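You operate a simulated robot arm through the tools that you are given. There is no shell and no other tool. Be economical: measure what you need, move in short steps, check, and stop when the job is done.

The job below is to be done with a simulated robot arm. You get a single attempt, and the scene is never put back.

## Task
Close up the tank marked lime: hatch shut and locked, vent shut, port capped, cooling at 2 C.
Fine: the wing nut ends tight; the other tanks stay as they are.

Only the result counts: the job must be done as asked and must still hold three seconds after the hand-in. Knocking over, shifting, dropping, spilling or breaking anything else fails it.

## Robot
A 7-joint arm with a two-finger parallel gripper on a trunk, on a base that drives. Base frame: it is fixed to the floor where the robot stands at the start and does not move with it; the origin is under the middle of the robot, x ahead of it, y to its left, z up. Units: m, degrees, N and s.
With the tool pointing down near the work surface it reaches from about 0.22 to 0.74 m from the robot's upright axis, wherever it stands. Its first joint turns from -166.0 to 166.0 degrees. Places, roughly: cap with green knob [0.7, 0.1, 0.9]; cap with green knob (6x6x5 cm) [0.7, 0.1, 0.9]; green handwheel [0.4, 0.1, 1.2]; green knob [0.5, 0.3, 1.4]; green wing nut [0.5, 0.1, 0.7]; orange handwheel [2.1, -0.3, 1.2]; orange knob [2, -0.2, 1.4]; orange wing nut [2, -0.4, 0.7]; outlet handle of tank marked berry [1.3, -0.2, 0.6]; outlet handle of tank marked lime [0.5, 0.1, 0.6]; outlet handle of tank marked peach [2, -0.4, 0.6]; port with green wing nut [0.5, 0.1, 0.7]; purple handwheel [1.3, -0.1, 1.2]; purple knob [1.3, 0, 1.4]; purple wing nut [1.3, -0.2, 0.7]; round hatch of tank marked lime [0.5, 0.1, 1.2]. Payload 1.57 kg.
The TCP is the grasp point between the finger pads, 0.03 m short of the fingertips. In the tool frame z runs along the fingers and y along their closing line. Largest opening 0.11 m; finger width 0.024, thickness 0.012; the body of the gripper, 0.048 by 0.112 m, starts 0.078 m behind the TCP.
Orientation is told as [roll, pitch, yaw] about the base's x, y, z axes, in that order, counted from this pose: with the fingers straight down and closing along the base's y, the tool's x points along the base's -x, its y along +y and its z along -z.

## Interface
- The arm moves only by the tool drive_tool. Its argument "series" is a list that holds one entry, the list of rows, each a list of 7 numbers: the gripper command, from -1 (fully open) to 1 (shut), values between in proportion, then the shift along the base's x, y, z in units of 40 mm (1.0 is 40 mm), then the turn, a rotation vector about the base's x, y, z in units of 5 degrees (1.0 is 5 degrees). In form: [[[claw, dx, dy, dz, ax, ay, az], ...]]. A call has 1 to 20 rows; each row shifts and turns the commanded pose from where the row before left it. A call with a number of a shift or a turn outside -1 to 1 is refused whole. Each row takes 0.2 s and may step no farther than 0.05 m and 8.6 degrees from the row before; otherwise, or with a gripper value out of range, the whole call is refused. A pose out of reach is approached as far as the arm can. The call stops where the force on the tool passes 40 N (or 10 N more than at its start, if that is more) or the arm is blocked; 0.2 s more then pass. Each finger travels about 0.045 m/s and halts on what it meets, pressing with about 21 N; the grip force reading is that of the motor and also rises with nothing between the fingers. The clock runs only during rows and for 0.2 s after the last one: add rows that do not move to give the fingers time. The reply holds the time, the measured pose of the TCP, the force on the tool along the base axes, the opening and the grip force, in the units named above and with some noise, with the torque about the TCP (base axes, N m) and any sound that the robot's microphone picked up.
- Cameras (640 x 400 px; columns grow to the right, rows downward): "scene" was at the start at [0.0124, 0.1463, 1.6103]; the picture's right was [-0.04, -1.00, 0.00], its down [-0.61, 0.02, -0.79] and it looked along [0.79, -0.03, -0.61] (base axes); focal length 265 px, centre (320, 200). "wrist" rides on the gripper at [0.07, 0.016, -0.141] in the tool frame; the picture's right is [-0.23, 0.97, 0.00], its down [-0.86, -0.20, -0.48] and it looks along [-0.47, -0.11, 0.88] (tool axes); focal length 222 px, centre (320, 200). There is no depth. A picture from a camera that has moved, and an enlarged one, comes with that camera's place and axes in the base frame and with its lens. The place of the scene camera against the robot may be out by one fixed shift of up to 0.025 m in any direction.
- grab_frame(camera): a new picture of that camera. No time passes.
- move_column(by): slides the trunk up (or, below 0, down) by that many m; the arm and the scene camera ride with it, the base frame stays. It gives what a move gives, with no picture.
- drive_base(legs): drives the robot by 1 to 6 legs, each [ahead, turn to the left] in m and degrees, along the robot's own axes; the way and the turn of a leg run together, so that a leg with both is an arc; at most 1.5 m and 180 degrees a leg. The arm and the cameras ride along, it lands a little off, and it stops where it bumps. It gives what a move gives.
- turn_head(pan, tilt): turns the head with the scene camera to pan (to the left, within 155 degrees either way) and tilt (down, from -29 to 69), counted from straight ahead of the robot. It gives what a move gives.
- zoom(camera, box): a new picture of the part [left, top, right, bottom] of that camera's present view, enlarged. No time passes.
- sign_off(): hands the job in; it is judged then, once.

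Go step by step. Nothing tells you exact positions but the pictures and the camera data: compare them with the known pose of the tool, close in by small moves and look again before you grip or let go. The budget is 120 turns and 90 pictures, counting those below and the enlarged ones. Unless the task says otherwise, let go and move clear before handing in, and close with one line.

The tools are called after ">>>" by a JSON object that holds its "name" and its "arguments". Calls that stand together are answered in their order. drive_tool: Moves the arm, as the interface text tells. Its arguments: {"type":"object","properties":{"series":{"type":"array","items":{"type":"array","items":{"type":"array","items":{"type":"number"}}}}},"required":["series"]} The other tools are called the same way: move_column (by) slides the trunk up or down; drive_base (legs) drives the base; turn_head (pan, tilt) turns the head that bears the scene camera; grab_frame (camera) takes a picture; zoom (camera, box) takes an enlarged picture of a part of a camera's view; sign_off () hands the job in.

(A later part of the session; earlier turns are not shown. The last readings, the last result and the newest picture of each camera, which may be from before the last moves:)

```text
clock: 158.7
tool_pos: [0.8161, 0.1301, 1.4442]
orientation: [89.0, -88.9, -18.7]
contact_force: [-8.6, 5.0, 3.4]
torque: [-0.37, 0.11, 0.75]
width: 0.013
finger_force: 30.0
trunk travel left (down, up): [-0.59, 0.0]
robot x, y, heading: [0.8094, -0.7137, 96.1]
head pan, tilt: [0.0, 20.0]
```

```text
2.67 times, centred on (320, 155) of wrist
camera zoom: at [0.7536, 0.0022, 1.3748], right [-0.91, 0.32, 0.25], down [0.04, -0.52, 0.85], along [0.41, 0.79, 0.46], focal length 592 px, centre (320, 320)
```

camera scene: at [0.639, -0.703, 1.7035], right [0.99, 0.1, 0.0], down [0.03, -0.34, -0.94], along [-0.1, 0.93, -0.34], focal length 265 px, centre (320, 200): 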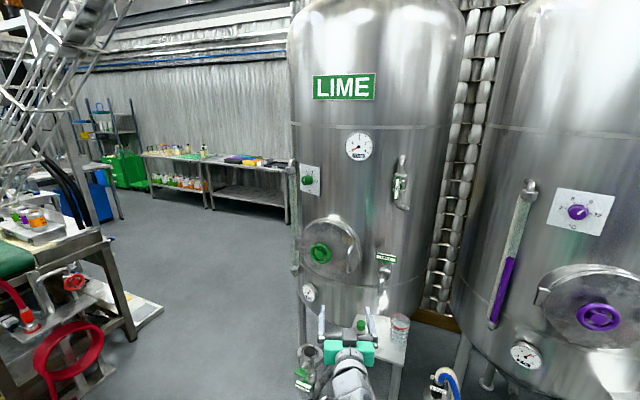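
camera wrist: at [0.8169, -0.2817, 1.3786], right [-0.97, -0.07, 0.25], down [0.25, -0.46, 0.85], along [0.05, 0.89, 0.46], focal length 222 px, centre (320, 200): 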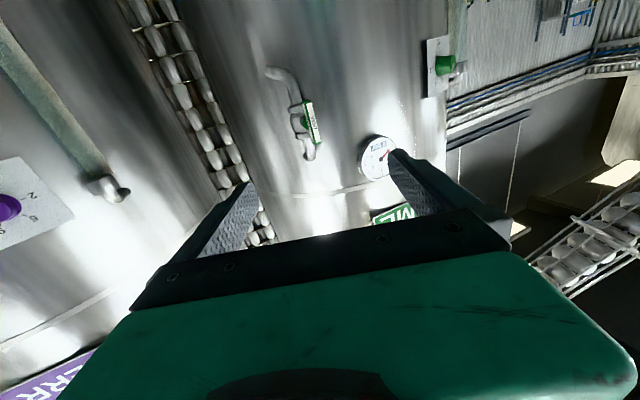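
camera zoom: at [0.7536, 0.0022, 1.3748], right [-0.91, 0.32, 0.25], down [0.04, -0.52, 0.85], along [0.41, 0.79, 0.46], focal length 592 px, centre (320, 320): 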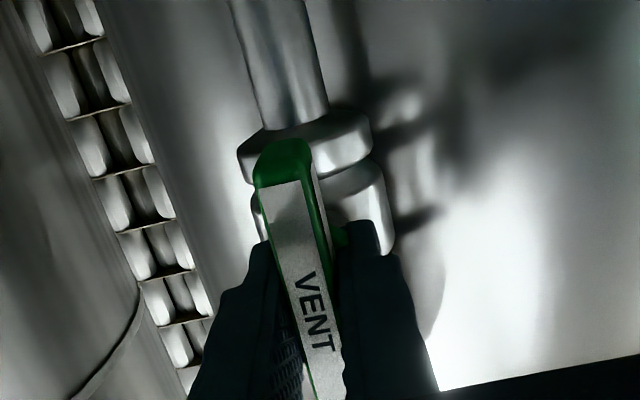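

Gripping the handle (13 mm wide). Try turning clockwise 20° first and check the torque.

>>> {"name": "drive_tool", "arguments": {"series": [[[1, 0, 0, 0, 0.33, 0.94, 0], [1, 0, 0, 0, 0.33, 0.94, 0], [1, 0, 0, 0, 0.33, 0.94, 0], [1, 0, 0, 0, 0.33, 0.94, 0]]]}}

>>> {"name": "zoom", "arguments": {"camera": "wrist", "box": [200, 80, 440, 230]}}

```text
clock: 159.7
tool_pos: [0.8182, 0.1303, 1.4434]
orientation: [89.6, -68.9, -19.2]
contact_force: [-7.1, -4.8, -2.3]
torque: [-0.42, 0.12, 0.89]
width: 0.0133
finger_force: 30.4
trunk travel left (down, up): [-0.59, 0.0]
robot x, y, heading: [0.8097, -0.7127, 95.7]
head pan, tilt: [0.0, 20.0]
```

```text
2.67 times, centred on (320, 155) of wrist
camera zoom: at [0.7332, 0.0094, 1.385], right [-0.78, 0.28, 0.56], down [0.31, -0.62, 0.73], along [0.55, 0.74, 0.39], focal length 592 px, centre (320, 320)
```

zoom: 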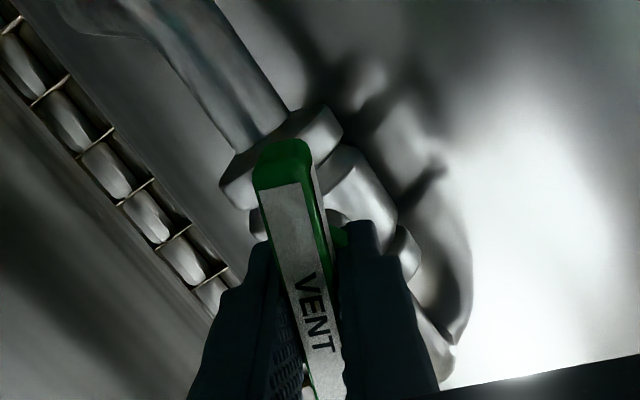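

The handle turns freely with the hand clockwise. Continue to 90°.

>>> {"name": "drive_tool", "arguments": {"series": [[[1, 0, 0, 0, 0.33, 0.94, 0], [1, 0, 0, 0, 0.33, 0.94, 0], [1, 0, 0, 0, 0.33, 0.94, 0], [1, 0, 0, 0, 0.33, 0.94, 0], [1, 0, 0, 0, 0.33, 0.94, 0], [1, 0, 0, 0, 0.33, 0.94, 0], [1, 0, 0, 0, 0.33, 0.94, 0], [1, 0, 0, 0, 0.33, 0.94, 0], [1, 0, 0, 0, 0.33, 0.94, 0], [1, 0, 0, 0, 0.33, 0.94, 0], [1, 0, 0, 0, 0.33, 0.94, 0], [1, 0, 0, 0, 0.33, 0.94, 0], [1, 0, 0, 0, 0.33, 0.94, 0], [1, 0, 0, 0, 0.33, 0.94, 0]]]}}

>>> {"name": "drive_tool", "arguments": {"series": [[[1, 0, 0, 0, 0.33, 0.94, 0], [1, 0, 0, 0, 0.33, 0.94, 0]]]}}

>>> {"name": "zoom", "arguments": {"camera": "scene", "box": [340, 145, 468, 225]}}

```text
clock: 162.7
tool_pos: [0.8203, 0.1308, 1.4397]
orientation: [89.2, 0.8, -19.5]
contact_force: [9.2, -20.3, -30.7]
torque: [0.38, -0.97, 0.13]
width: 0.0129
finger_force: 29.6
trunk travel left (down, up): [-0.59, 0.0]
robot x, y, heading: [0.8085, -0.7143, 95.7]
head pan, tilt: [0.0, 20.0]
```

```text
clock: 163.3
tool_pos: [0.8204, 0.1319, 1.4399]
orientation: [89.3, 10.9, -19.3]
contact_force: [7.6, -16.1, -29.7]
torque: [0.35, -1.29, 0.29]
width: 0.0172
finger_force: 32.1
trunk travel left (down, up): [-0.59, 0.0]
robot x, y, heading: [0.8106, -0.7145, 95.8]
head pan, tilt: [0.0, 20.0]
```

```text
5.00 times, centred on (404, 185) of scene
camera zoom: at [0.6403, -0.7024, 1.7036], right [0.99, 0.1, 0.0], down [0.03, -0.34, -0.94], along [-0.1, 0.93, -0.34], focal length 1323 px, centre (-100, 275)
```

zoom: 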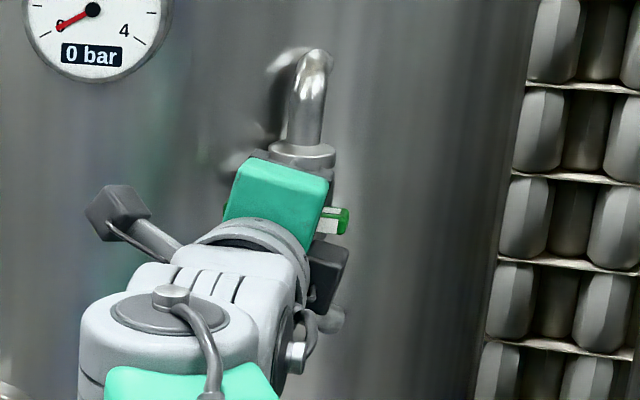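

It's against its stop, horizontal. Release, back off and verify.

>>> {"name": "drive_tool", "arguments": {"series": [[[-1, 0, 0, 0, 0, 0, 0], [-1, 0, 0, 0, 0, 0, 0], [-1, 0, 0, 0, 0, 0, 0], [-1, 0, 0, 0, 0, 0, 0], [-1, -0.3, -0.9, 0, 0, 0, 0], [-1, -0.3, -0.9, 0, 0, 0, 0], [-1, -0.3, -0.9, 0, 0, 0, 0], [-1, -0.3, -0.9, 0, 0, 0, 0], [-1, -0.3, -0.9, 0, 0, 0, 0], [-1, -0.3, -0.9, 0, 0, 0, 0]]]}}

>>> {"name": "drive_tool", "arguments": {"series": [[[-1, -0.2, 0, -0.4, -0.33, -0.94, 0], [-1, -0.2, 0, -0.4, -0.33, -0.94, 0], [-1, -0.2, 0, -0.4, -0.33, -0.94, 0], [-1, -0.2, 0, -0.4, -0.33, -0.94, 0], [-1, -0.2, 0, -0.4, -0.33, -0.94, 0], [-1, 0, 0, -0.4, -0.33, -0.94, 0], [-1, 0, 0, 0, -0.33, -0.94, 0], [-1, 0, 0, 0, -0.33, -0.94, 0], [-1, 0, 0, 0, -0.33, -0.94, 0], [-1, 0, 0, 0, -0.33, -0.94, 0], [-1, 0, 0, 0, -0.33, -0.94, 0], [-1, 0, 0, 0, -0.33, -0.94, 0], [-1, 0, 0, 0, -0.33, -0.94, 0], [-1, 0, 0, 0, -0.33, -0.94, 0], [-1, 0, 0, 0, -0.33, -0.94, 0], [-1, 0, 0, 0, -0.33, -0.94, 0], [-1, 0, 0, 0, -0.33, -0.94, 0], [-1, 0, 0, 0, -0.33, -0.94, 0], [-1, 0, 0, 0, -0.33, -0.94, 0], [-1, 0, 0, 0, -0.33, -0.94, 0]]]}}

>>> {"name": "grab_frame", "arguments": {"camera": "scene"}}

```text
clock: 165.5
tool_pos: [0.7469, -0.0869, 1.4454]
orientation: [89.7, 11.0, -19.3]
contact_force: [0.1, -0.3, 0.5]
torque: [0.05, -0.02, 0.0]
width: 0.1097
finger_force: 0.1
trunk travel left (down, up): [-0.59, 0.0]
robot x, y, heading: [0.81, -0.7164, 95.8]
head pan, tilt: [0.0, 20.0]
```

```text
clock: 169.7
tool_pos: [0.7071, -0.0849, 1.3478]
orientation: [87.9, -88.8, -17.5]
contact_force: [0.1, -1.2, -0.6]
torque: [0.02, -0.01, 0.03]
width: 0.1102
finger_force: 0.1
trunk travel left (down, up): [-0.59, 0.0]
robot x, y, heading: [0.813, -0.7142, 96.0]
head pan, tilt: [0.0, 20.0]
```

```text
29 pictures are left
camera scene: at [0.639, -0.7029, 1.7036], right [0.99, 0.1, 0.0], down [0.03, -0.34, -0.94], along [-0.1, 0.93, -0.34], focal length 265 px, centre (320, 200)
```

scene: 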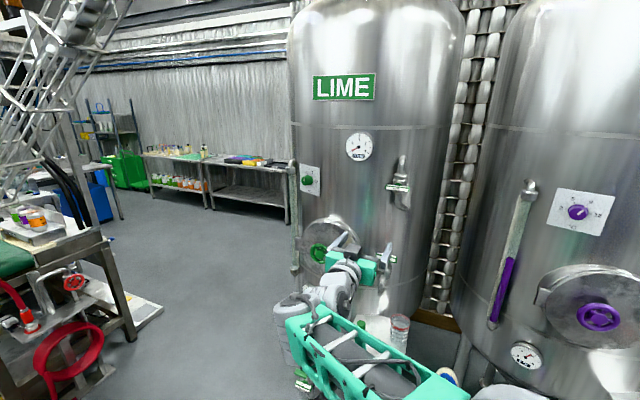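

The vent handle is now horizontal. Next is the temperature knob; I'll drive the robot round to face it (heading ≈55°, from around (.1,-.42)).

>>> {"name": "drive_base", "arguments": {"legs": [[0, 61.6], [0.77, 0], [0, -103]]}}

>>> {"name": "zoom", "arguments": {"camera": "scene", "box": [240, 60, 496, 220]}}

```text
clock: 180.8
tool_pos: [0.4811, 0.1167, 1.3485]
orientation: [87.6, -88.7, -60.9]
contact_force: [-0.6, 0.3, 0.6]
torque: [-0.03, 0.0, 0.0]
width: 0.1098
finger_force: 0.0
trunk travel left (down, up): [-0.59, 0.0]
robot x, y, heading: [0.1226, -0.4125, 52.0]
head pan, tilt: [0.0, 20.0]
```

```text
2.50 times, centred on (368, 140) of scene
camera zoom: at [0.0055, -0.2951, 1.7036], right [0.79, -0.61, 0.0], down [-0.21, -0.27, -0.94], along [0.58, 0.74, -0.34], focal length 662 px, centre (200, 350)
```

zoom: 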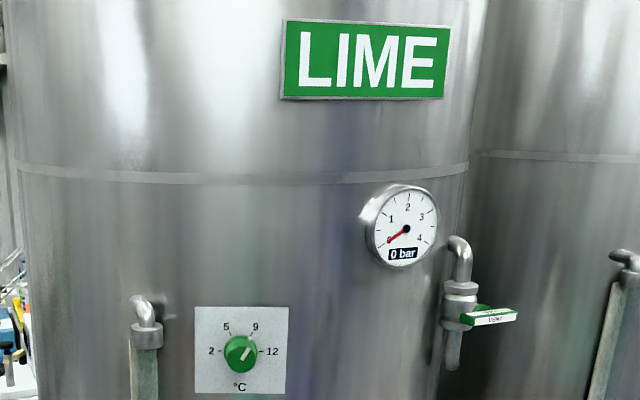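

The plate faces me squarely (heading ≈48°); the pointer is at 9. I'll align the tool with the knob at 8 cm.

>>> {"name": "drive_tool", "arguments": {"series": [[[-1, -0.4, 0, 0.5, 0, 0, 1], [-1, -0.4, 0.2, 0.5, 0, 0, 1], [-1, -0.2, 0.4, 0.5, 0, 0, 1], [-1, 0, 0.5, 0.5, 0, 0, 1], [-1, 0, 0.6, 0.1, 0, 0, 0.3]]]}}

>>> {"name": "zoom", "arguments": {"camera": "scene", "box": [272, 160, 400, 240]}}

>>> {"name": "zoom", "arguments": {"camera": "wrist", "box": [200, 20, 520, 220]}}

```text
clock: 182.0
tool_pos: [0.4424, 0.1867, 1.4317]
orientation: [86.6, -88.8, -38.3]
contact_force: [0.4, -0.2, -0.3]
torque: [0.03, 0.01, 0.0]
width: 0.1097
finger_force: 0.1
trunk travel left (down, up): [-0.59, 0.0]
robot x, y, heading: [0.125, -0.4085, 52.1]
head pan, tilt: [0.0, 20.0]
```

```text
5.00 times, centred on (336, 200) of scene
camera zoom: at [0.0055, -0.2945, 1.7035], right [0.79, -0.61, 0.0], down [-0.21, -0.27, -0.94], along [0.58, 0.74, -0.34], focal length 1323 px, centre (240, 200)
```

zoom: 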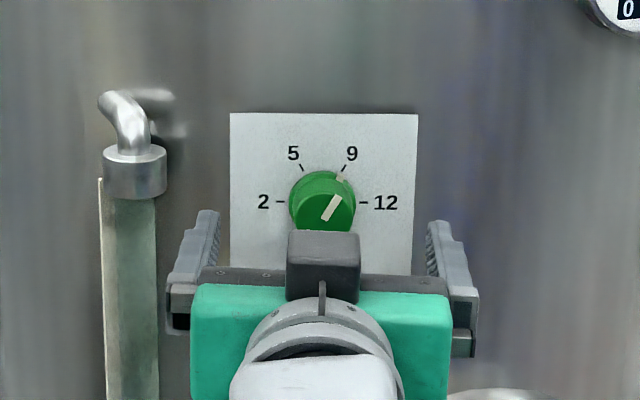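

```text
2.00 times, centred on (360, 120) of wrist
camera zoom: at [0.3349, 0.0912, 1.3628], right [-0.72, 0.65, 0.25], down [-0.16, -0.5, 0.85], along [0.67, 0.58, 0.46], focal length 444 px, centre (240, 360)
```

zoom: 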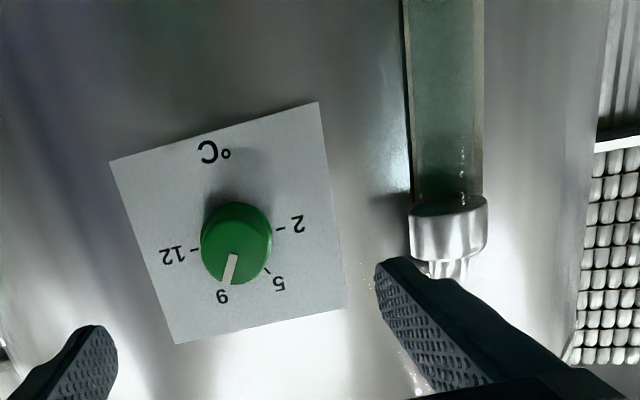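

Pointer exactly at 9; the knob is centred, roughly 8–10 cm ahead and 7 mm low. Advance and re-check with the wrist camera.

>>> {"name": "drive_tool", "arguments": {"series": [[[-1, 0.39, 0.44, -0.06, 0, 0, 0], [-1, 0.39, 0.44, -0.06, 0, 0, 0], [-1, 0.3, 0.33, -0.06, 0, 0, 0]]]}}

>>> {"name": "zoom", "arguments": {"camera": "wrist", "box": [200, 80, 440, 230]}}

```text
clock: 182.8
tool_pos: [0.4824, 0.2331, 1.4246]
orientation: [87.7, -88.7, -39.4]
contact_force: [-0.2, -0.5, 0.0]
torque: [-0.02, 0.03, -0.01]
width: 0.1099
finger_force: 0.0
trunk travel left (down, up): [-0.59, 0.0]
robot x, y, heading: [0.1249, -0.4108, 52.2]
head pan, tilt: [0.0, 20.0]
```

```text
2.67 times, centred on (320, 155) of wrist
camera zoom: at [0.3744, 0.1384, 1.3555], right [-0.72, 0.65, 0.25], down [-0.16, -0.5, 0.85], along [0.67, 0.58, 0.46], focal length 592 px, centre (320, 320)
```

zoom: 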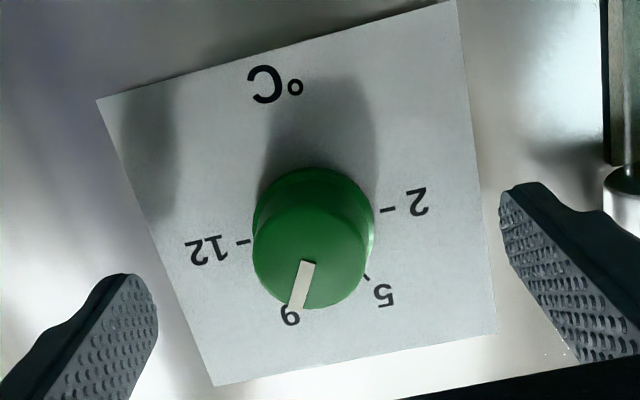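

Fingertips are level with the knob's face. Advance 2.2 cm more and grip.

>>> {"name": "drive_tool", "arguments": {"series": [[[-1, 0.18, 0.2, 0, 0, 0, 0], [-1, 0.19, 0.2, 0, 0, 0, 0], [1, 0, 0, 0, 0, 0, 0], [1, 0, 0, 0, 0, 0, 0], [1, 0, 0, 0, 0, 0, 0], [1, 0, 0, 0, 0, 0, 0], [1, 0, 0, 0, 0, 0, 0], [1, 0, 0, 0, 0, 0, 0], [1, 0, 0, 0, 0, 0, 0]]]}}

>>> {"name": "drive_tool", "arguments": {"series": [[[1, 0, 0, 0, -0.67, -0.742, 0], [1, 0, 0, 0, -0.67, -0.742, 0], [1, 0, 0, 0, -0.67, -0.742, 0], [1, 0, 0, 0, -0.67, -0.742, 0]]]}}

>>> {"name": "zoom", "arguments": {"camera": "wrist", "box": [200, 80, 440, 230]}}

```text
clock: 184.8
tool_pos: [0.4978, 0.249, 1.4252]
orientation: [87.7, -88.8, -39.5]
contact_force: [1.6, -0.2, -1.2]
torque: [0.06, -0.07, 0.83]
width: 0.0357
finger_force: 39.8
trunk travel left (down, up): [-0.59, 0.0]
robot x, y, heading: [0.1263, -0.4091, 52.3]
head pan, tilt: [0.0, 20.0]
```

```text
clock: 185.8
tool_pos: [0.4961, 0.2503, 1.424]
orientation: [-89.4, -71.2, 137.8]
contact_force: [-7.9, -4.4, -5.5]
torque: [0.32, -0.25, 1.27]
width: 0.0356
finger_force: 42.8
trunk travel left (down, up): [-0.59, 0.0]
robot x, y, heading: [0.1189, -0.4122, 52.6]
head pan, tilt: [0.0, 20.0]
```

```text
2.67 times, centred on (320, 155) of wrist
camera zoom: at [0.4076, 0.1384, 1.3532], right [-0.74, 0.66, -0.1], down [-0.38, -0.3, 0.88], along [0.55, 0.69, 0.47], focal length 592 px, centre (320, 320)
```

zoom: 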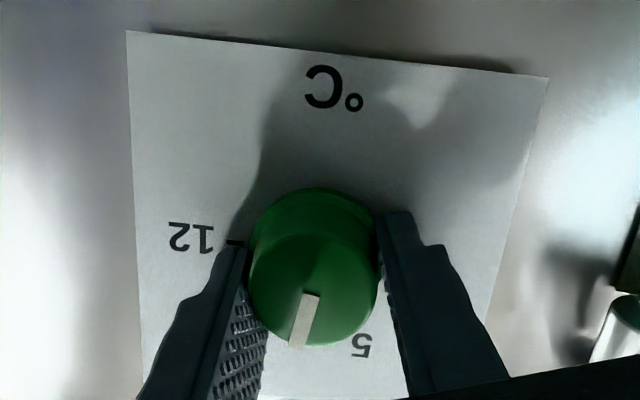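

The knob turns with the hand. 95° more toward 2.

>>> {"name": "drive_tool", "arguments": {"series": [[[1, 0, 0, 0, -0.67, -0.742, 0], [1, 0, 0, 0, -0.67, -0.742, 0], [1, 0, 0, 0, -0.67, -0.742, 0], [1, 0, 0, 0, -0.67, -0.742, 0], [1, 0, 0, 0, -0.67, -0.742, 0], [1, 0, 0, 0, -0.67, -0.742, 0], [1, 0, 0, 0, -0.67, -0.742, 0], [1, 0, 0, 0, -0.67, -0.742, 0], [1, 0, 0, 0, -0.67, -0.742, 0], [1, 0, 0, 0, -0.67, -0.742, 0], [1, 0, 0, 0, -0.67, -0.742, 0], [1, 0, 0, 0, -0.67, -0.742, 0], [1, 0, 0, 0, -0.67, -0.742, 0], [1, 0, 0, 0, -0.67, -0.742, 0], [1, 0, 0, 0, -0.67, -0.742, 0], [1, 0, 0, 0, -0.67, -0.742, 0], [1, 0, 0, 0, -0.67, -0.742, 0], [1, 0, 0, 0, -0.67, -0.742, 0], [1, 0, 0, 0, -0.67, -0.742, 0]]]}}

>>> {"name": "zoom", "arguments": {"camera": "wrist", "box": [200, 80, 440, 230]}}

```text
clock: 189.8
tool_pos: [0.4959, 0.2533, 1.4183]
orientation: [-89.3, 24.1, 138.2]
contact_force: [-21.9, -0.2, -29.3]
torque: [-0.13, 0.29, 0.02]
width: 0.0356
finger_force: 42.4
trunk travel left (down, up): [-0.59, 0.0]
robot x, y, heading: [0.119, -0.4071, 52.1]
head pan, tilt: [0.0, 20.0]
```

```text
2.67 times, centred on (320, 155) of wrist
camera zoom: at [0.4537, 0.0988, 1.4347], right [0.13, -0.14, -0.98], down [-0.96, 0.22, -0.16], along [0.24, 0.97, -0.1], focal length 592 px, centre (320, 320)
```

zoom: 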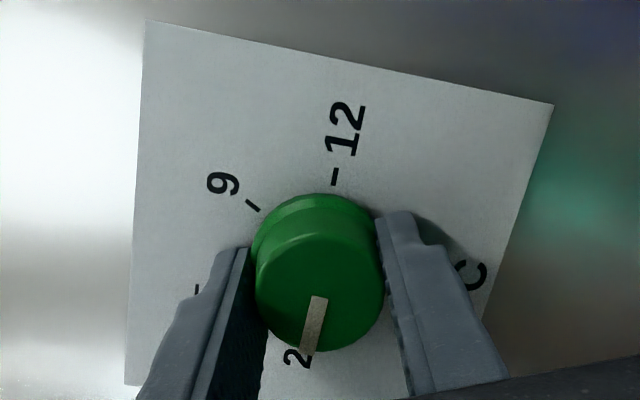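

The pointer is parallel to the 12–2 line, on 2. Release, back off and verify.

>>> {"name": "drive_tool", "arguments": {"series": [[[-1, 0, 0, 0, 0, 0, 0], [-1, 0, 0, 0, 0, 0, 0], [-1, 0, 0, 0, 0, 0, 0], [-1, 0, 0, 0, 0, 0, 0], [-1, -0.6, -0.66, 0, 0, 0, 0], [-1, -0.6, -0.66, 0, 0, 0, 0], [-1, -0.6, -0.66, 0, 0, 0, 0], [-1, -0.6, -0.66, 0, 0, 0, 0], [-1, -0.6, -0.66, 0, 0, 0, 0], [-1, -0.6, -0.66, -0.3, 0, 0, 0]]]}}

>>> {"name": "drive_tool", "arguments": {"series": [[[-1, 0, 0, -0.4, 0.67, 0.742, 0], [-1, 0, 0, -0.4, 0.67, 0.742, 0], [-1, 0, 0, -0.4, 0.67, 0.742, 0], [-1, 0, 0, -0.4, 0.67, 0.742, 0], [-1, 0, 0, -0.4, 0.67, 0.742, 0], [-1, 0, 0, -0.4, 0.67, 0.742, 0], [-1, 0, 0, -0.4, 0.67, 0.742, 0], [-1, 0, 0, -0.4, 0.67, 0.742, 0], [-1, 0, 0, -0.4, 0.67, 0.742, 0], [-1, 0, 0, -0.4, 0.67, 0.742, 0], [-1, 0, 0, -0.4, 0.67, 0.742, 0], [-1, 0, 0, -0.4, 0.67, 0.742, 0], [-1, 0, 0, -0.4, 0.67, 0.742, 0], [-1, 0, 0, -0.4, 0.67, 0.742, 0], [-1, 0, 0, -0.4, 0.67, 0.742, 0], [-1, 0, 0, 0, 0.67, 0.742, 0], [-1, 0, 0, 0, 0.67, 0.742, 0], [-1, 0, 0, 0, 0.67, 0.742, 0], [-1, 0, 0, 0, 0.67, 0.742, 0], [-1, 0, 0, 0, 0.67, 0.742, 0]]]}}

>>> {"name": "zoom", "arguments": {"camera": "scene", "box": [288, 170, 384, 230]}}

```text
clock: 192.0
tool_pos: [0.3512, 0.0904, 1.4128]
orientation: [-89.9, 23.7, 137.7]
contact_force: [-0.9, 0.1, -0.1]
torque: [0.02, 0.0, 0.01]
width: 0.1101
finger_force: 0.1
trunk travel left (down, up): [-0.59, 0.0]
robot x, y, heading: [0.1219, -0.4102, 52.0]
head pan, tilt: [0.0, 20.0]
```

```text
clock: 196.2
tool_pos: [0.3548, 0.0914, 1.1729]
orientation: [-89.6, -76.2, 137.6]
contact_force: [-0.2, -0.8, 0.1]
torque: [0.01, -0.01, -0.03]
width: 0.1099
finger_force: 0.0
trunk travel left (down, up): [-0.59, 0.0]
robot x, y, heading: [0.1226, -0.4115, 52.0]
head pan, tilt: [0.0, 20.0]
```

```text
6.67 times, centred on (336, 200) of scene
camera zoom: at [0.0051, -0.2949, 1.7036], right [0.79, -0.61, 0.0], down [-0.21, -0.27, -0.94], along [0.58, 0.74, -0.34], focal length 1764 px, centre (213, 200)
```

zoom: 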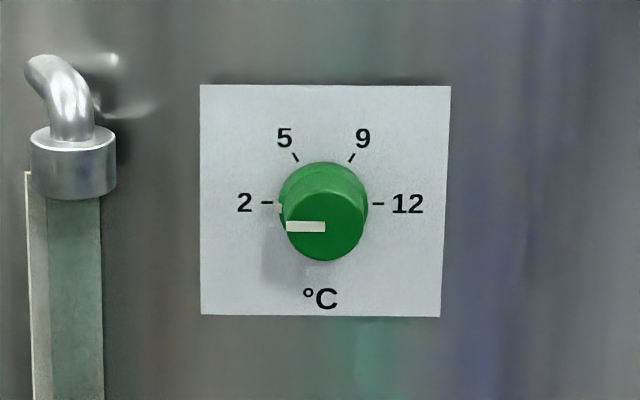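

Cooling is at 2. Next the cap: on the shelf at about (.732,.107,.89); the port top is near (.517,.12,.71). I'll square the tool and move the robot in front of both.

>>> {"name": "drive_tool", "arguments": {"series": [[[-1, 0, 0, 0, 0.67, 0.742, 0], [-1, 0, 0, 0, 0.67, 0.742, 0], [-1, 0, 0, 0, 0.6, 0.66, 0]]]}}

>>> {"name": "drive_base", "arguments": {"legs": [[0, 112.3], [-0.517, 0], [0, -74.3]]}}

>>> {"name": "turn_head", "arguments": {"pan": -10, "tilt": 50}}

>>> {"name": "grab_frame", "arguments": {"camera": "scene"}}

```text
clock: 197.0
tool_pos: [0.3535, 0.0911, 1.1724]
orientation: [85.3, -89.1, -37.1]
contact_force: [0.1, 0.0, 0.6]
torque: [0.01, 0.02, -0.03]
width: 0.1099
finger_force: 0.1
trunk travel left (down, up): [-0.59, 0.0]
robot x, y, heading: [0.1224, -0.4105, 51.9]
head pan, tilt: [0.0, 20.0]
```

```text
clock: 208.0
tool_pos: [0.4676, 0.0055, 1.173]
orientation: [86.7, -89.3, 3.0]
contact_force: [-0.7, -0.3, 0.8]
torque: [0.02, 0.01, -0.01]
width: 0.1099
finger_force: 0.1
trunk travel left (down, up): [-0.59, 0.0]
robot x, y, heading: [0.6236, -0.5277, 93.6]
head pan, tilt: [0.0, 20.0]
```

```text
clock: 209.0
tool_pos: [0.4677, 0.0073, 1.1736]
orientation: [86.9, -89.4, 2.6]
contact_force: [-0.5, -0.6, 0.3]
torque: [-0.01, 0.02, 0.0]
width: 0.1101
finger_force: 0.0
trunk travel left (down, up): [-0.59, 0.0]
robot x, y, heading: [0.6244, -0.5224, 93.7]
head pan, tilt: [-10.0, 50.0]
```

```text
21 pictures are left
camera scene: at [0.4715, -0.5214, 1.658], right [0.99, -0.11, 0.0], down [-0.08, -0.76, -0.64], along [0.07, 0.64, -0.77], focal length 265 px, centre (320, 200)
```

scene: 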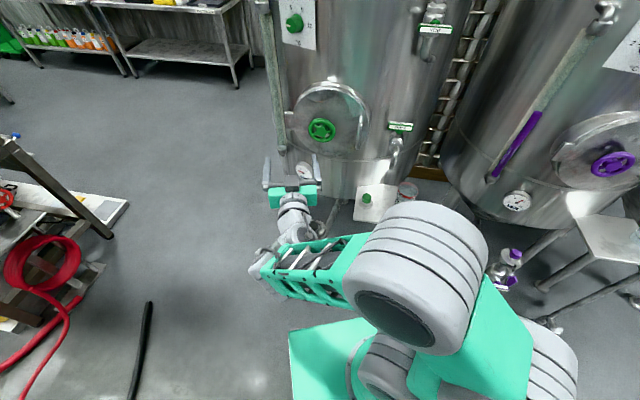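

Cap confirmed at (.728,.107,.892). I'll pitch the tool 45° down while moving in front of the cap.

>>> {"name": "drive_tool", "arguments": {"series": [[[-1, 0.72, -0.2, -0.35, -1, 0, 0], [-1, 0.72, -0.2, -0.35, -1, 0, 0], [-1, 0.72, -0.2, -0.35, -1, 0, 0], [-1, 0.72, -0.2, -0.35, -1, 0, 0], [-1, 0.72, -0.2, -0.35, -1, 0, 0], [-1, 0.72, -0.2, -0.35, -1, 0, 0], [-1, 0.72, -0.2, -0.35, -1, 0, 0], [-1, 0.72, -0.2, -0.35, -1, 0, 0], [-1, 0.72, -0.2, -0.35, -1, 0, 0]]]}}

>>> {"name": "drive_tool", "arguments": {"series": [[[-1, 0, 0.6, -0.5, 0, 0, 0], [-1, 0, 0.6, -0.5, 0, 0, 0], [-1, 0, 0.6, -0.5, 0, 0, 0], [-1, 0, 0.6, -0.5, 0, 0, 0]]]}}

>>> {"name": "grab_frame", "arguments": {"camera": "scene"}}

>>> {"name": "grab_frame", "arguments": {"camera": "wrist"}}

```text
clock: 211.0
tool_pos: [0.7241, -0.0641, 1.046]
orientation: [0.5, -44.9, 89.0]
contact_force: [-0.3, 0.0, 1.1]
torque: [0.04, 0.02, -0.02]
width: 0.11
finger_force: 0.1
trunk travel left (down, up): [-0.59, 0.0]
robot x, y, heading: [0.6254, -0.5226, 93.3]
head pan, tilt: [-10.0, 50.0]
```

```text
clock: 212.0
tool_pos: [0.7267, 0.0314, 0.9698]
orientation: [0.4, -45.0, 89.0]
contact_force: [-0.2, 0.1, -0.3]
torque: [-0.01, -0.03, 0.0]
width: 0.11
finger_force: 0.0
trunk travel left (down, up): [-0.59, 0.0]
robot x, y, heading: [0.6293, -0.5225, 93.8]
head pan, tilt: [-10.0, 50.0]
```

```text
20 pictures are left
camera scene: at [0.4718, -0.5208, 1.658], right [0.99, -0.11, 0.0], down [-0.08, -0.76, -0.64], along [0.07, 0.64, -0.77], focal length 265 px, centre (320, 200)
```

scene: 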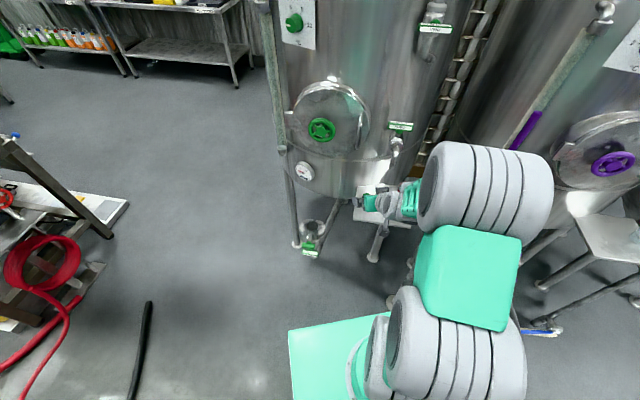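

```text
19 pictures are left
camera wrist: at [0.709, -0.1187, 1.0201], right [-0.97, 0.17, 0.17], down [0.21, 0.26, 0.94], along [0.12, 0.95, -0.29], focal length 222 px, centre (320, 200)
```

wrist: 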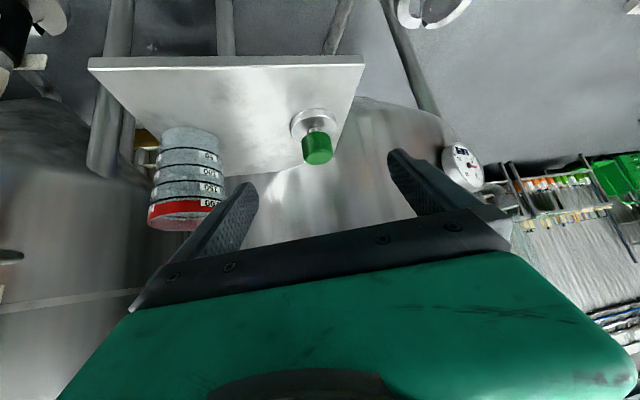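

The cap's knob is centred about 11 cm ahead of the grasp point; the glass is well clear to the right. Advance 7 cm and re-check.

>>> {"name": "drive_tool", "arguments": {"series": [[[-1, 0.03, 0.4, -0.4, 0, 0, 0], [-1, 0.03, 0.4, -0.4, 0, 0, 0], [-1, 0.02, 0.44, -0.44, 0, 0, 0]]]}}

>>> {"name": "zoom", "arguments": {"camera": "wrist", "box": [200, 80, 440, 230]}}

>>> {"name": "zoom", "arguments": {"camera": "scene", "box": [320, 150, 448, 230]}}

```text
clock: 212.8
tool_pos: [0.7317, 0.079, 0.9198]
orientation: [0.3, -45.0, 89.0]
contact_force: [-0.1, 0.0, -0.2]
torque: [0.02, 0.01, -0.01]
width: 0.1101
finger_force: 0.1
trunk travel left (down, up): [-0.59, 0.0]
robot x, y, heading: [0.6237, -0.5248, 93.8]
head pan, tilt: [-10.0, 50.0]
```

```text
2.67 times, centred on (320, 155) of wrist
camera zoom: at [0.7145, -0.0703, 0.97], right [-0.97, 0.17, 0.17], down [0.21, 0.26, 0.94], along [0.12, 0.95, -0.29], focal length 592 px, centre (320, 320)
```

zoom: 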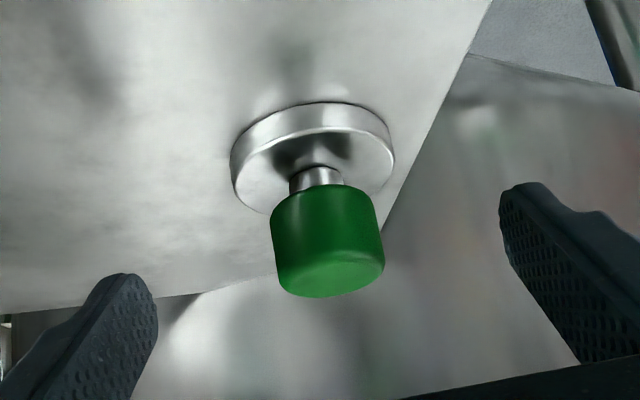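

```text
5.00 times, centred on (384, 190) of scene
camera zoom: at [0.4717, -0.5212, 1.658], right [0.99, -0.11, 0.0], down [-0.08, -0.76, -0.64], along [0.07, 0.64, -0.77], focal length 1323 px, centre (0, 250)
```

zoom: 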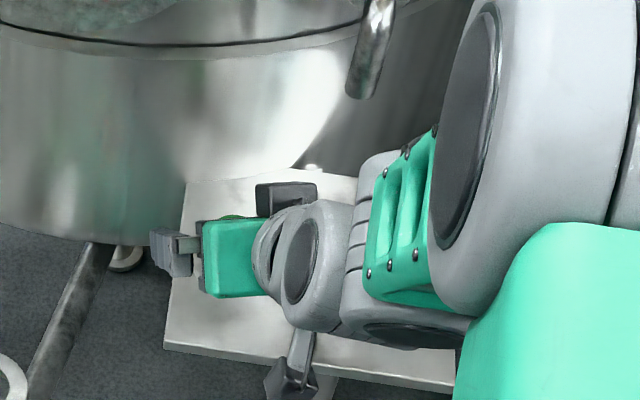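

Knob centre is 4 cm ahead, centred. Advance 3.2 cm and grip.

>>> {"name": "drive_tool", "arguments": {"series": [[[-1, -0.03, 0.28, -0.28, 0, 0, 0], [-1, -0.02, 0.28, -0.28, 0, 0, 0], [1, 0, 0, 0, 0, 0, 0], [1, 0, 0, 0, 0, 0, 0], [1, 0, 0, 0, 0, 0, 0], [1, 0, 0, 0, 0, 0, 0], [1, 0, 0, 0, 0, 0, 0], [1, 0, 0, 0, 0, 0, 0], [1, 0, 0, 0, 0, 0, 0]]]}}

>>> {"name": "zoom", "arguments": {"camera": "wrist", "box": [200, 80, 440, 230]}}

```text
clock: 214.8
tool_pos: [0.7295, 0.1031, 0.8987]
orientation: [0.3, -45.2, 89.0]
contact_force: [0.3, 3.9, 10.0]
torque: [0.25, -0.03, -0.01]
width: 0.0327
finger_force: 20.1
trunk travel left (down, up): [-0.59, 0.0]
robot x, y, heading: [0.6255, -0.5263, 93.8]
head pan, tilt: [-10.0, 50.0]
```

```text
2.67 times, centred on (320, 155) of wrist
camera zoom: at [0.7128, -0.0469, 0.9493], right [-0.97, 0.17, 0.16], down [0.21, 0.26, 0.94], along [0.12, 0.95, -0.29], focal length 592 px, centre (320, 320)
```

zoom: 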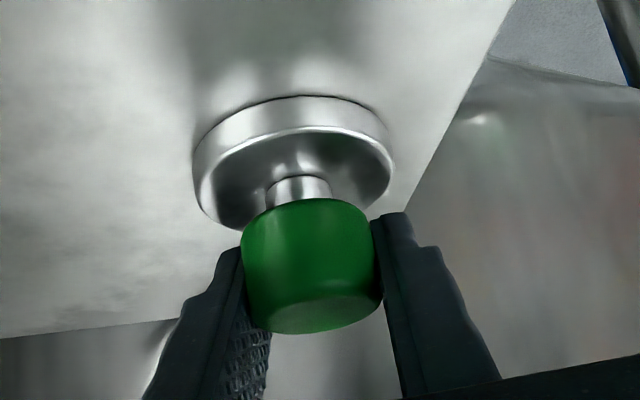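

Cap gripped. Lift it straight up, pull back, carry it across in front of the port, then look.

>>> {"name": "drive_tool", "arguments": {"series": [[[1, 0, 0, 0.5, 0, 0, 0], [1, 0, 0, 0.8, 0, 0, 0], [1, 0, -0.5, 0.6, 0, 0, 0], [1, 0, -1, 0, 0, 0, 0], [1, 0, -1, 0, 0, 0, 0], [1, -0.9, 0, 0, 0, 0, 0], [1, -0.9, 0, 0, 0, 0, 0], [1, -0.9, 0, 0, 0, 0, 0], [1, -0.9, 0, 0, 0, 0, 0], [1, -0.9, 0, 0, 0, 0, 0], [1, -0.8, 0, 0, 0, 0, 0]]]}}

>>> {"name": "grab_frame", "arguments": {"camera": "wrist"}}

>>> {"name": "zoom", "arguments": {"camera": "scene", "box": [256, 180, 384, 260]}}

```text
clock: 217.2
tool_pos: [0.5172, 0.0057, 0.9707]
orientation: [0.4, -45.0, 89.0]
contact_force: [-0.1, -0.3, 0.3]
torque: [0.03, -0.01, -0.03]
width: 0.0
finger_force: 20.8
trunk travel left (down, up): [-0.59, 0.0]
robot x, y, heading: [0.6264, -0.523, 93.7]
head pan, tilt: [-10.0, 50.0]
```

```text
15 pictures are left
camera wrist: at [0.4982, -0.1443, 1.0219], right [-0.97, 0.17, 0.16], down [0.21, 0.26, 0.94], along [0.12, 0.95, -0.29], focal length 222 px, centre (320, 200)
```

wrist: 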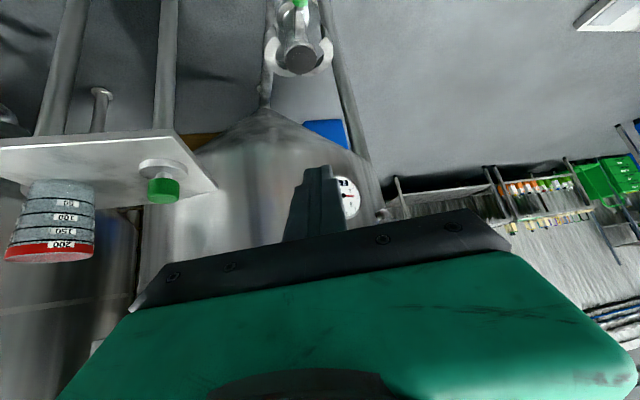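

```text
5.00 times, centred on (320, 220) of scene
camera zoom: at [0.4712, -0.5214, 1.6579], right [0.99, -0.11, 0.0], down [-0.08, -0.76, -0.64], along [0.07, 0.64, -0.77], focal length 1323 px, centre (320, 100)
```

zoom: 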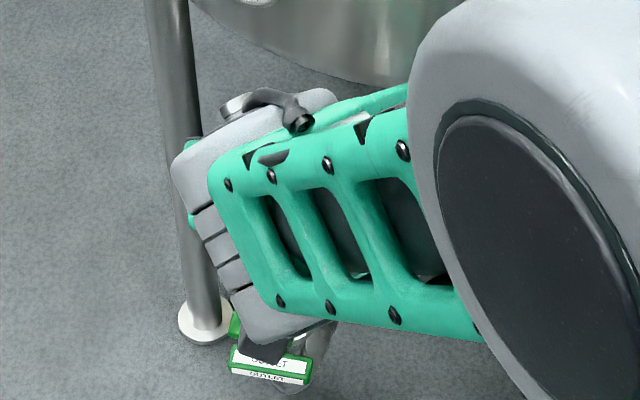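

The cap slipped out and still stands on the shelf upright. The port shows at (.521,.121,.71). I'll go back and regrip more steeply and centred, lifting slowly.

>>> {"name": "drive_tool", "arguments": {"series": [[[-1, 0.9, 0, 0, -1, 0, 0], [-1, 0.9, 0, 0, -1, 0, 0], [-1, 0.9, 0, 0, -1, 0, 0], [-1, 0.9, 0, 0, -0.6, 0, 0], [-1, 0.9, 0, 0, 0, 0, 0], [-1, 0.9, 0.5, 0, 0, 0, 0], [-1, 0, 0.8, 0, 0, 0, 0]]]}}

>>> {"name": "zoom", "arguments": {"camera": "wrist", "box": [160, 0, 480, 200]}}

```text
clock: 218.8
tool_pos: [0.7309, 0.0574, 0.9704]
orientation: [0.1, -26.9, 89.3]
contact_force: [-0.1, 0.5, -0.4]
torque: [-0.01, -0.02, 0.0]
width: 0.1098
finger_force: 0.1
trunk travel left (down, up): [-0.59, 0.0]
robot x, y, heading: [0.6322, -0.524, 93.6]
head pan, tilt: [-10.0, 50.0]
```

```text
2.00 times, centred on (320, 100) of wrist
camera zoom: at [0.713, -0.0704, 1.0658], right [-0.97, 0.22, 0.1], down [0.21, 0.54, 0.81], along [0.12, 0.81, -0.57], focal length 444 px, centre (320, 400)
```

zoom: 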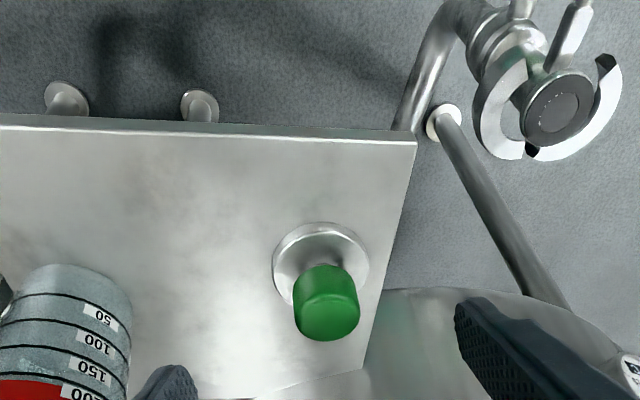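

Knob centre is ~9 cm ahead. I'll approach with a narrower opening (to stay clear of the glass), grip, hold, and lift slowly.

>>> {"name": "drive_tool", "arguments": {"series": [[[-0.27, -0.03, 0.3, -0.55, 0, 0, 0], [-0.27, -0.02, 0.3, -0.55, 0, 0, 0], [-0.27, 0, 0.3, -0.55, 0, 0, 0], [-0.27, 0, 0.05, -0.12, 0, 0, 0], [1, 0, 0, 0, 0, 0, 0], [1, 0, 0, 0, 0, 0, 0], [1, 0, 0, 0, 0, 0, 0], [1, 0, 0, 0, 0, 0, 0], [1, 0, 0, 0, 0, 0, 0], [1, 0, 0, 0, 0, 0, 0], [1, 0, 0, 0, 0, 0, 0]]]}}

>>> {"name": "drive_tool", "arguments": {"series": [[[1, 0, 0, 0.05, 0, 0, 0], [1, 0, 0, 0.05, 0, 0, 0], [1, 0, 0, 0.05, 0, 0, 0], [1, 0, 0, 0.05, 0, 0, 0], [1, 0, 0, 0.05, 0, 0, 0], [1, 0, 0, 0.05, 0, 0, 0]]]}}

>>> {"name": "zoom", "arguments": {"camera": "wrist", "box": [200, 80, 440, 230]}}

```text
clock: 221.2
tool_pos: [0.7295, 0.0943, 0.8997]
orientation: [0.0, -26.9, 89.2]
contact_force: [-0.3, -0.5, 0.0]
torque: [-0.04, -0.02, -0.02]
width: 0.0513
finger_force: 20.8
trunk travel left (down, up): [-0.59, 0.0]
robot x, y, heading: [0.6293, -0.5239, 93.9]
head pan, tilt: [-10.0, 50.0]
```

```text
clock: 222.6
tool_pos: [0.7307, 0.0924, 0.9118]
orientation: [-0.1, -26.8, 89.3]
contact_force: [-0.4, -0.1, -2.3]
torque: [-0.01, -0.01, 0.02]
width: 0.0513
finger_force: 20.9
trunk travel left (down, up): [-0.59, 0.0]
robot x, y, heading: [0.6281, -0.5253, 93.6]
head pan, tilt: [-10.0, 50.0]
```

```text
2.67 times, centred on (320, 155) of wrist
camera zoom: at [0.713, -0.034, 1.0066], right [-0.97, 0.22, 0.1], down [0.21, 0.54, 0.81], along [0.12, 0.81, -0.57], focal length 592 px, centre (320, 320)
```

zoom: 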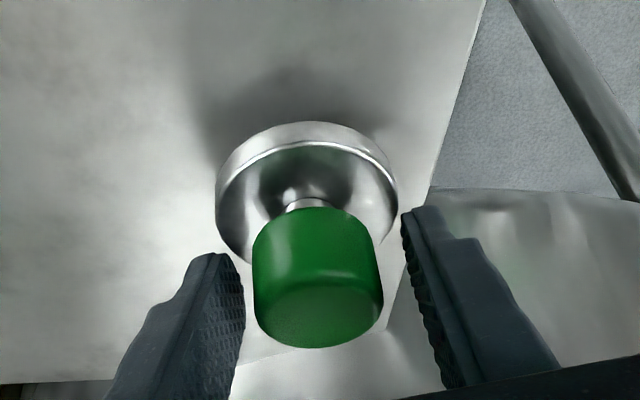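

Now the tips hold the cap's disc rim, which would foul the clamp halves. I'll set it back down, raise the grip onto the knob, close and lift slowly.

>>> {"name": "drive_tool", "arguments": {"series": [[[1, 0, 0, -0.1, 0, 0, 0], [1, 0, 0, -0.1, 0, 0, 0], [1, 0, 0, -0.1, 0, 0, 0], [-0.27, 0, 0, 0, 0, 0, 0], [-0.27, 0, 0, 0, 0, 0, 0], [-0.27, 0, 0.02, 0.15, 0, 0, 0], [-0.27, 0, 0.02, 0.15, 0, 0, 0], [1, 0, 0, 0, 0, 0, 0], [1, 0, 0, 0, 0, 0, 0], [1, 0, 0, 0, 0, 0, 0], [1, 0, 0, 0, 0, 0, 0], [1, 0, 0, 0, 0, 0, 0], [1, 0, 0, 0, 0, 0, 0]]]}}

>>> {"name": "drive_tool", "arguments": {"series": [[[1, 0, 0, 0.05, 0, 0, 0], [1, 0, 0, 0.05, 0, 0, 0], [1, 0, 0, 0.05, 0, 0, 0], [1, 0, 0, 0.1, 0, 0, 0], [1, 0, 0, 0.1, 0, 0, 0], [1, 0, 0, 0.1, 0, 0, 0]]]}}

```text
clock: 225.4
tool_pos: [0.7315, 0.0932, 0.9121]
orientation: [0.0, -27.0, 89.2]
contact_force: [0.3, -0.2, 1.5]
torque: [-0.02, 0.07, 0.02]
width: 0.0325
finger_force: 21.1
trunk travel left (down, up): [-0.59, 0.0]
robot x, y, heading: [0.6276, -0.5222, 93.6]
head pan, tilt: [-10.0, 50.0]
```

```text
clock: 226.8
tool_pos: [0.7301, 0.0942, 0.9296]
orientation: [0.0, -27.0, 89.1]
contact_force: [-0.3, 0.1, -1.2]
torque: [0.03, 0.03, 0.03]
width: 0.0327
finger_force: 20.9
trunk travel left (down, up): [-0.59, 0.0]
robot x, y, heading: [0.6262, -0.5226, 93.7]
head pan, tilt: [-10.0, 50.0]
```

The knob grip holds. Carry it slowly: up, back, then across.

>>> {"name": "drive_tool", "arguments": {"series": [[[1, 0, 0, 0.2, 0, 0, 0], [1, 0, 0, 0.3, 0, 0, 0], [1, 0, 0, 0.3, 0, 0, 0], [1, 0, -0.2, 0, 0, 0, 0], [1, 0, -0.35, 0, 0, 0, 0], [1, 0, -0.35, 0, 0, 0, 0], [1, 0, -0.35, 0, 0, 0, 0], [1, 0, -0.35, 0, 0, 0, 0], [1, 0, -0.35, 0, 0, 0, 0], [1, 0, -0.3, 0, 0, 0, 0]]]}}

>>> {"name": "drive_tool", "arguments": {"series": [[[1, -0.2, 0, 0, 0, 0, 0], [1, -0.35, 0, 0, 0, 0, 0], [1, -0.35, 0, 0, 0, 0, 0], [1, -0.35, 0, 0, 0, 0, 0], [1, -0.35, 0, 0, 0, 0, 0], [1, -0.35, 0, 0, 0, 0, 0], [1, -0.35, 0, 0, 0, 0, 0], [1, -0.35, 0, 0, 0, 0, 0], [1, -0.35, 0, 0, 0, 0, 0], [1, -0.35, 0, 0, 0, 0, 0], [1, -0.35, 0, 0, 0, 0, 0], [1, -0.35, 0, 0, 0, 0, 0], [1, -0.35, 0, 0, 0, 0, 0], [1, -0.35, 0, 0, 0, 0, 0], [1, -0.35, 0, 0, 0, 0, 0], [1, -0.2, 0, 0, 0, 0, 0]]]}}

>>> {"name": "grab_frame", "arguments": {"camera": "wrist"}}

```text
clock: 229.0
tool_pos: [0.7302, 0.0044, 0.9632]
orientation: [-0.1, -27.1, 89.3]
contact_force: [-0.2, -0.3, -1.4]
torque: [0.03, 0.01, 0.02]
width: 0.0325
finger_force: 20.8
trunk travel left (down, up): [-0.59, 0.0]
robot x, y, heading: [0.6284, -0.5253, 93.5]
head pan, tilt: [-10.0, 50.0]
```

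```text
clock: 232.4
tool_pos: [0.5201, 0.005, 0.9629]
orientation: [0.1, -27.0, 89.3]
contact_force: [1.0, 0.1, -2.0]
torque: [-0.01, 0.04, 0.03]
width: 0.0325
finger_force: 21.0
trunk travel left (down, up): [-0.59, 0.0]
robot x, y, heading: [0.6269, -0.5209, 93.7]
head pan, tilt: [-10.0, 50.0]
```

```text
11 pictures are left
camera wrist: at [0.5021, -0.1218, 1.0571], right [-0.97, 0.22, 0.1], down [0.21, 0.54, 0.81], along [0.12, 0.81, -0.57], focal length 222 px, centre (320, 200)
```

wrist: 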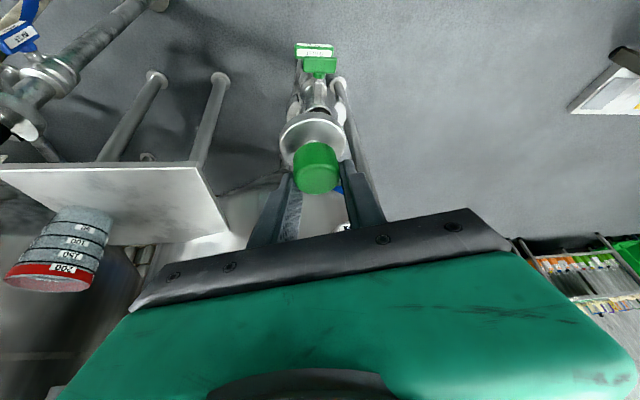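

The cap is held well. I'll move it closer above the port and look again with the wrist camera.

>>> {"name": "drive_tool", "arguments": {"series": [[[1, 0, 0.2, -0.3, 0, 0, 0], [1, 0, 0.25, -0.35, 0, 0, 0], [1, 0, 0.25, -0.35, 0, 0, 0], [1, 0, 0.25, -0.35, 0, 0, 0], [1, 0, 0.25, -0.35, 0, 0, 0], [1, 0, 0.25, -0.35, 0, 0, 0], [1, 0, 0.25, -0.35, 0, 0, 0], [1, 0, 0.2, -0.2, 0, 0, 0]]]}}

>>> {"name": "zoom", "arguments": {"camera": "wrist", "box": [160, 0, 480, 200]}}

```text
clock: 234.2
tool_pos: [0.5156, 0.0817, 0.8599]
orientation: [0.0, -27.0, 89.2]
contact_force: [-0.5, 0.0, -2.7]
torque: [0.04, 0.03, 0.01]
width: 0.0323
finger_force: 21.2
trunk travel left (down, up): [-0.59, 0.0]
robot x, y, heading: [0.6271, -0.5199, 93.7]
head pan, tilt: [-10.0, 50.0]
```

```text
2.00 times, centred on (320, 100) of wrist
camera zoom: at [0.4994, -0.0461, 0.9531], right [-0.97, 0.22, 0.1], down [0.21, 0.54, 0.81], along [0.12, 0.81, -0.57], focal length 444 px, centre (320, 400)
```

zoom: 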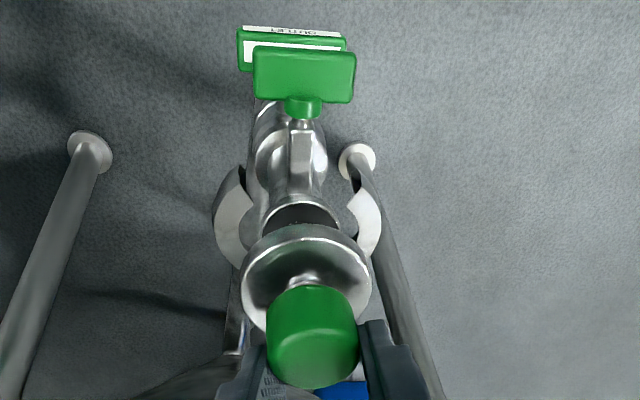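

Port centre comes to about (.522,.128,.703), and the cap axis about (.515,.075) now. Move over it and descend partway.

>>> {"name": "drive_tool", "arguments": {"series": [[[1, 0.06, 0.26, 0, 0, 0, 0], [1, 0.06, 0.26, 0, 0, 0, 0], [1, 0.06, 0.26, 0, 0, 0, 0], [1, 0, 0.26, 0, 0, 0, 0], [1, 0, 0.26, -0.1, 0, 0, 0], [1, 0, 0, -0.3, 0, 0, 0], [1, 0, 0, -0.35, 0, 0, 0], [1, 0, 0, -0.35, 0, 0, 0], [1, 0, 0, -0.35, 0, 0, 0], [1, 0, 0, -0.3, 0, 0, 0]]]}}

>>> {"name": "zoom", "arguments": {"camera": "wrist", "box": [200, 30, 440, 180]}}

```text
clock: 236.4
tool_pos: [0.5263, 0.1325, 0.7887]
orientation: [0.0, -26.9, 89.2]
contact_force: [0.4, 0.0, -2.0]
torque: [0.02, 0.02, -0.03]
width: 0.0326
finger_force: 20.8
trunk travel left (down, up): [-0.59, 0.0]
robot x, y, heading: [0.6289, -0.5241, 93.5]
head pan, tilt: [-10.0, 50.0]
```

```text
2.67 times, centred on (320, 105) of wrist
camera zoom: at [0.5085, 0.0053, 0.8823], right [-0.97, 0.22, 0.1], down [0.21, 0.54, 0.81], along [0.12, 0.81, -0.57], focal length 592 px, centre (320, 453)
```

zoom: 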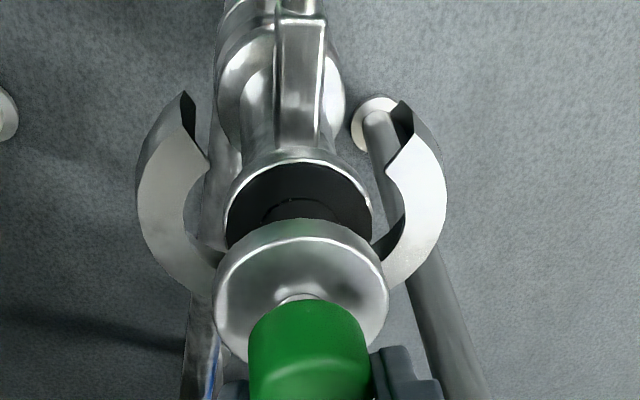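

The cap needs about 7 mm more in +y, then a ~4 cm descent. Do the shift and descend most of the way.

>>> {"name": "drive_tool", "arguments": {"series": [[[1, -0.04, 0.18, 0, 0, 0, 0], [1, 0, 0, -0.25, 0, 0, 0], [1, 0, 0, -0.25, 0, 0, 0], [1, 0, 0, -0.2, 0, 0, 0]]]}}

>>> {"name": "zoom", "arguments": {"camera": "wrist", "box": [200, 30, 440, 180]}}

```text
clock: 237.4
tool_pos: [0.5222, 0.1389, 0.7615]
orientation: [0.0, -26.9, 89.3]
contact_force: [0.7, -0.4, -1.8]
torque: [-0.02, -0.02, 0.02]
width: 0.0324
finger_force: 20.9
trunk travel left (down, up): [-0.59, 0.0]
robot x, y, heading: [0.6265, -0.5242, 93.6]
head pan, tilt: [-10.0, 50.0]
```

```text
2.67 times, centred on (320, 105) of wrist
camera zoom: at [0.5048, 0.0128, 0.8547], right [-0.97, 0.22, 0.1], down [0.21, 0.54, 0.81], along [0.12, 0.81, -0.57], focal length 592 px, centre (320, 453)
```

zoom: 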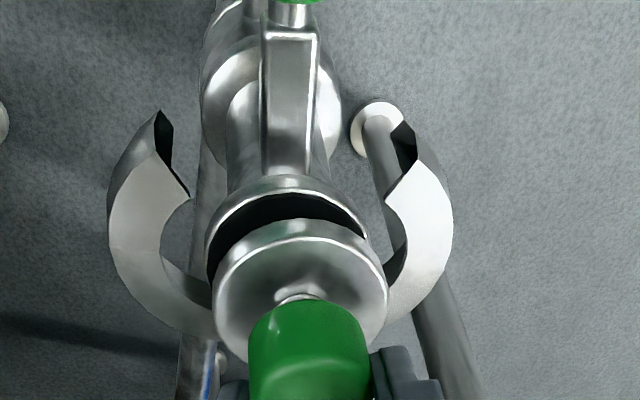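

Aligned to within 4 mm in x. Correct that and descend gently until contact.

>>> {"name": "drive_tool", "arguments": {"series": [[[1, 0.09, 0.03, 0, 0, 0, 0], [1, 0, 0, -0.1, 0, 0, 0], [1, 0, 0, -0.1, 0, 0, 0], [1, 0, 0, -0.05, 0, 0, 0]]]}}

>>> {"name": "drive_tool", "arguments": {"series": [[[1, 0, 0, -0.05, 0, 0, 0], [1, 0, 0, -0.05, 0, 0, 0]]]}}

```text
clock: 238.4
tool_pos: [0.5279, 0.1427, 0.7516]
orientation: [0.1, -27.2, 89.2]
contact_force: [-1.6, -3.6, 11.6]
torque: [-0.48, 0.08, 0.02]
width: 0.0325
finger_force: 21.4
trunk travel left (down, up): [-0.59, 0.0]
robot x, y, heading: [0.6273, -0.5262, 93.6]
head pan, tilt: [-10.0, 50.0]
```

```text
clock: 239.0
tool_pos: [0.5277, 0.143, 0.7496]
orientation: [0.1, -27.3, 89.1]
contact_force: [-0.3, 2.5, 16.1]
torque: [-0.02, 0.06, 0.05]
width: 0.0323
finger_force: 21.2
trunk travel left (down, up): [-0.59, 0.0]
robot x, y, heading: [0.6268, -0.5209, 93.9]
head pan, tilt: [-10.0, 50.0]
```

Contact made (16 N). Check the seating before releasing.

>>> {"name": "zoom", "arguments": {"camera": "wrist", "box": [200, 30, 440, 180]}}

```text
2.67 times, centred on (320, 105) of wrist
camera zoom: at [0.5101, 0.0149, 0.8426], right [-0.97, 0.22, 0.11], down [0.21, 0.54, 0.82], along [0.12, 0.82, -0.57], focal length 592 px, centre (320, 453)
```

zoom: 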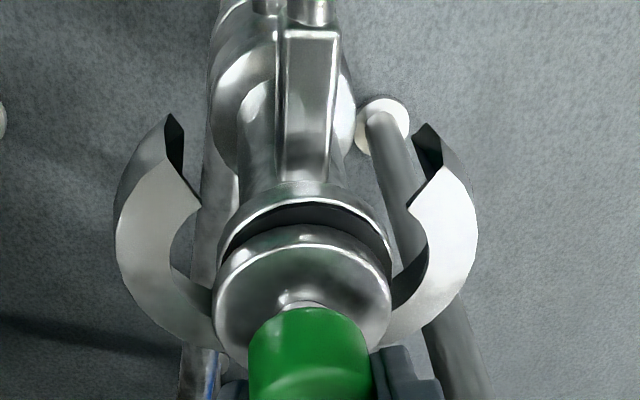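

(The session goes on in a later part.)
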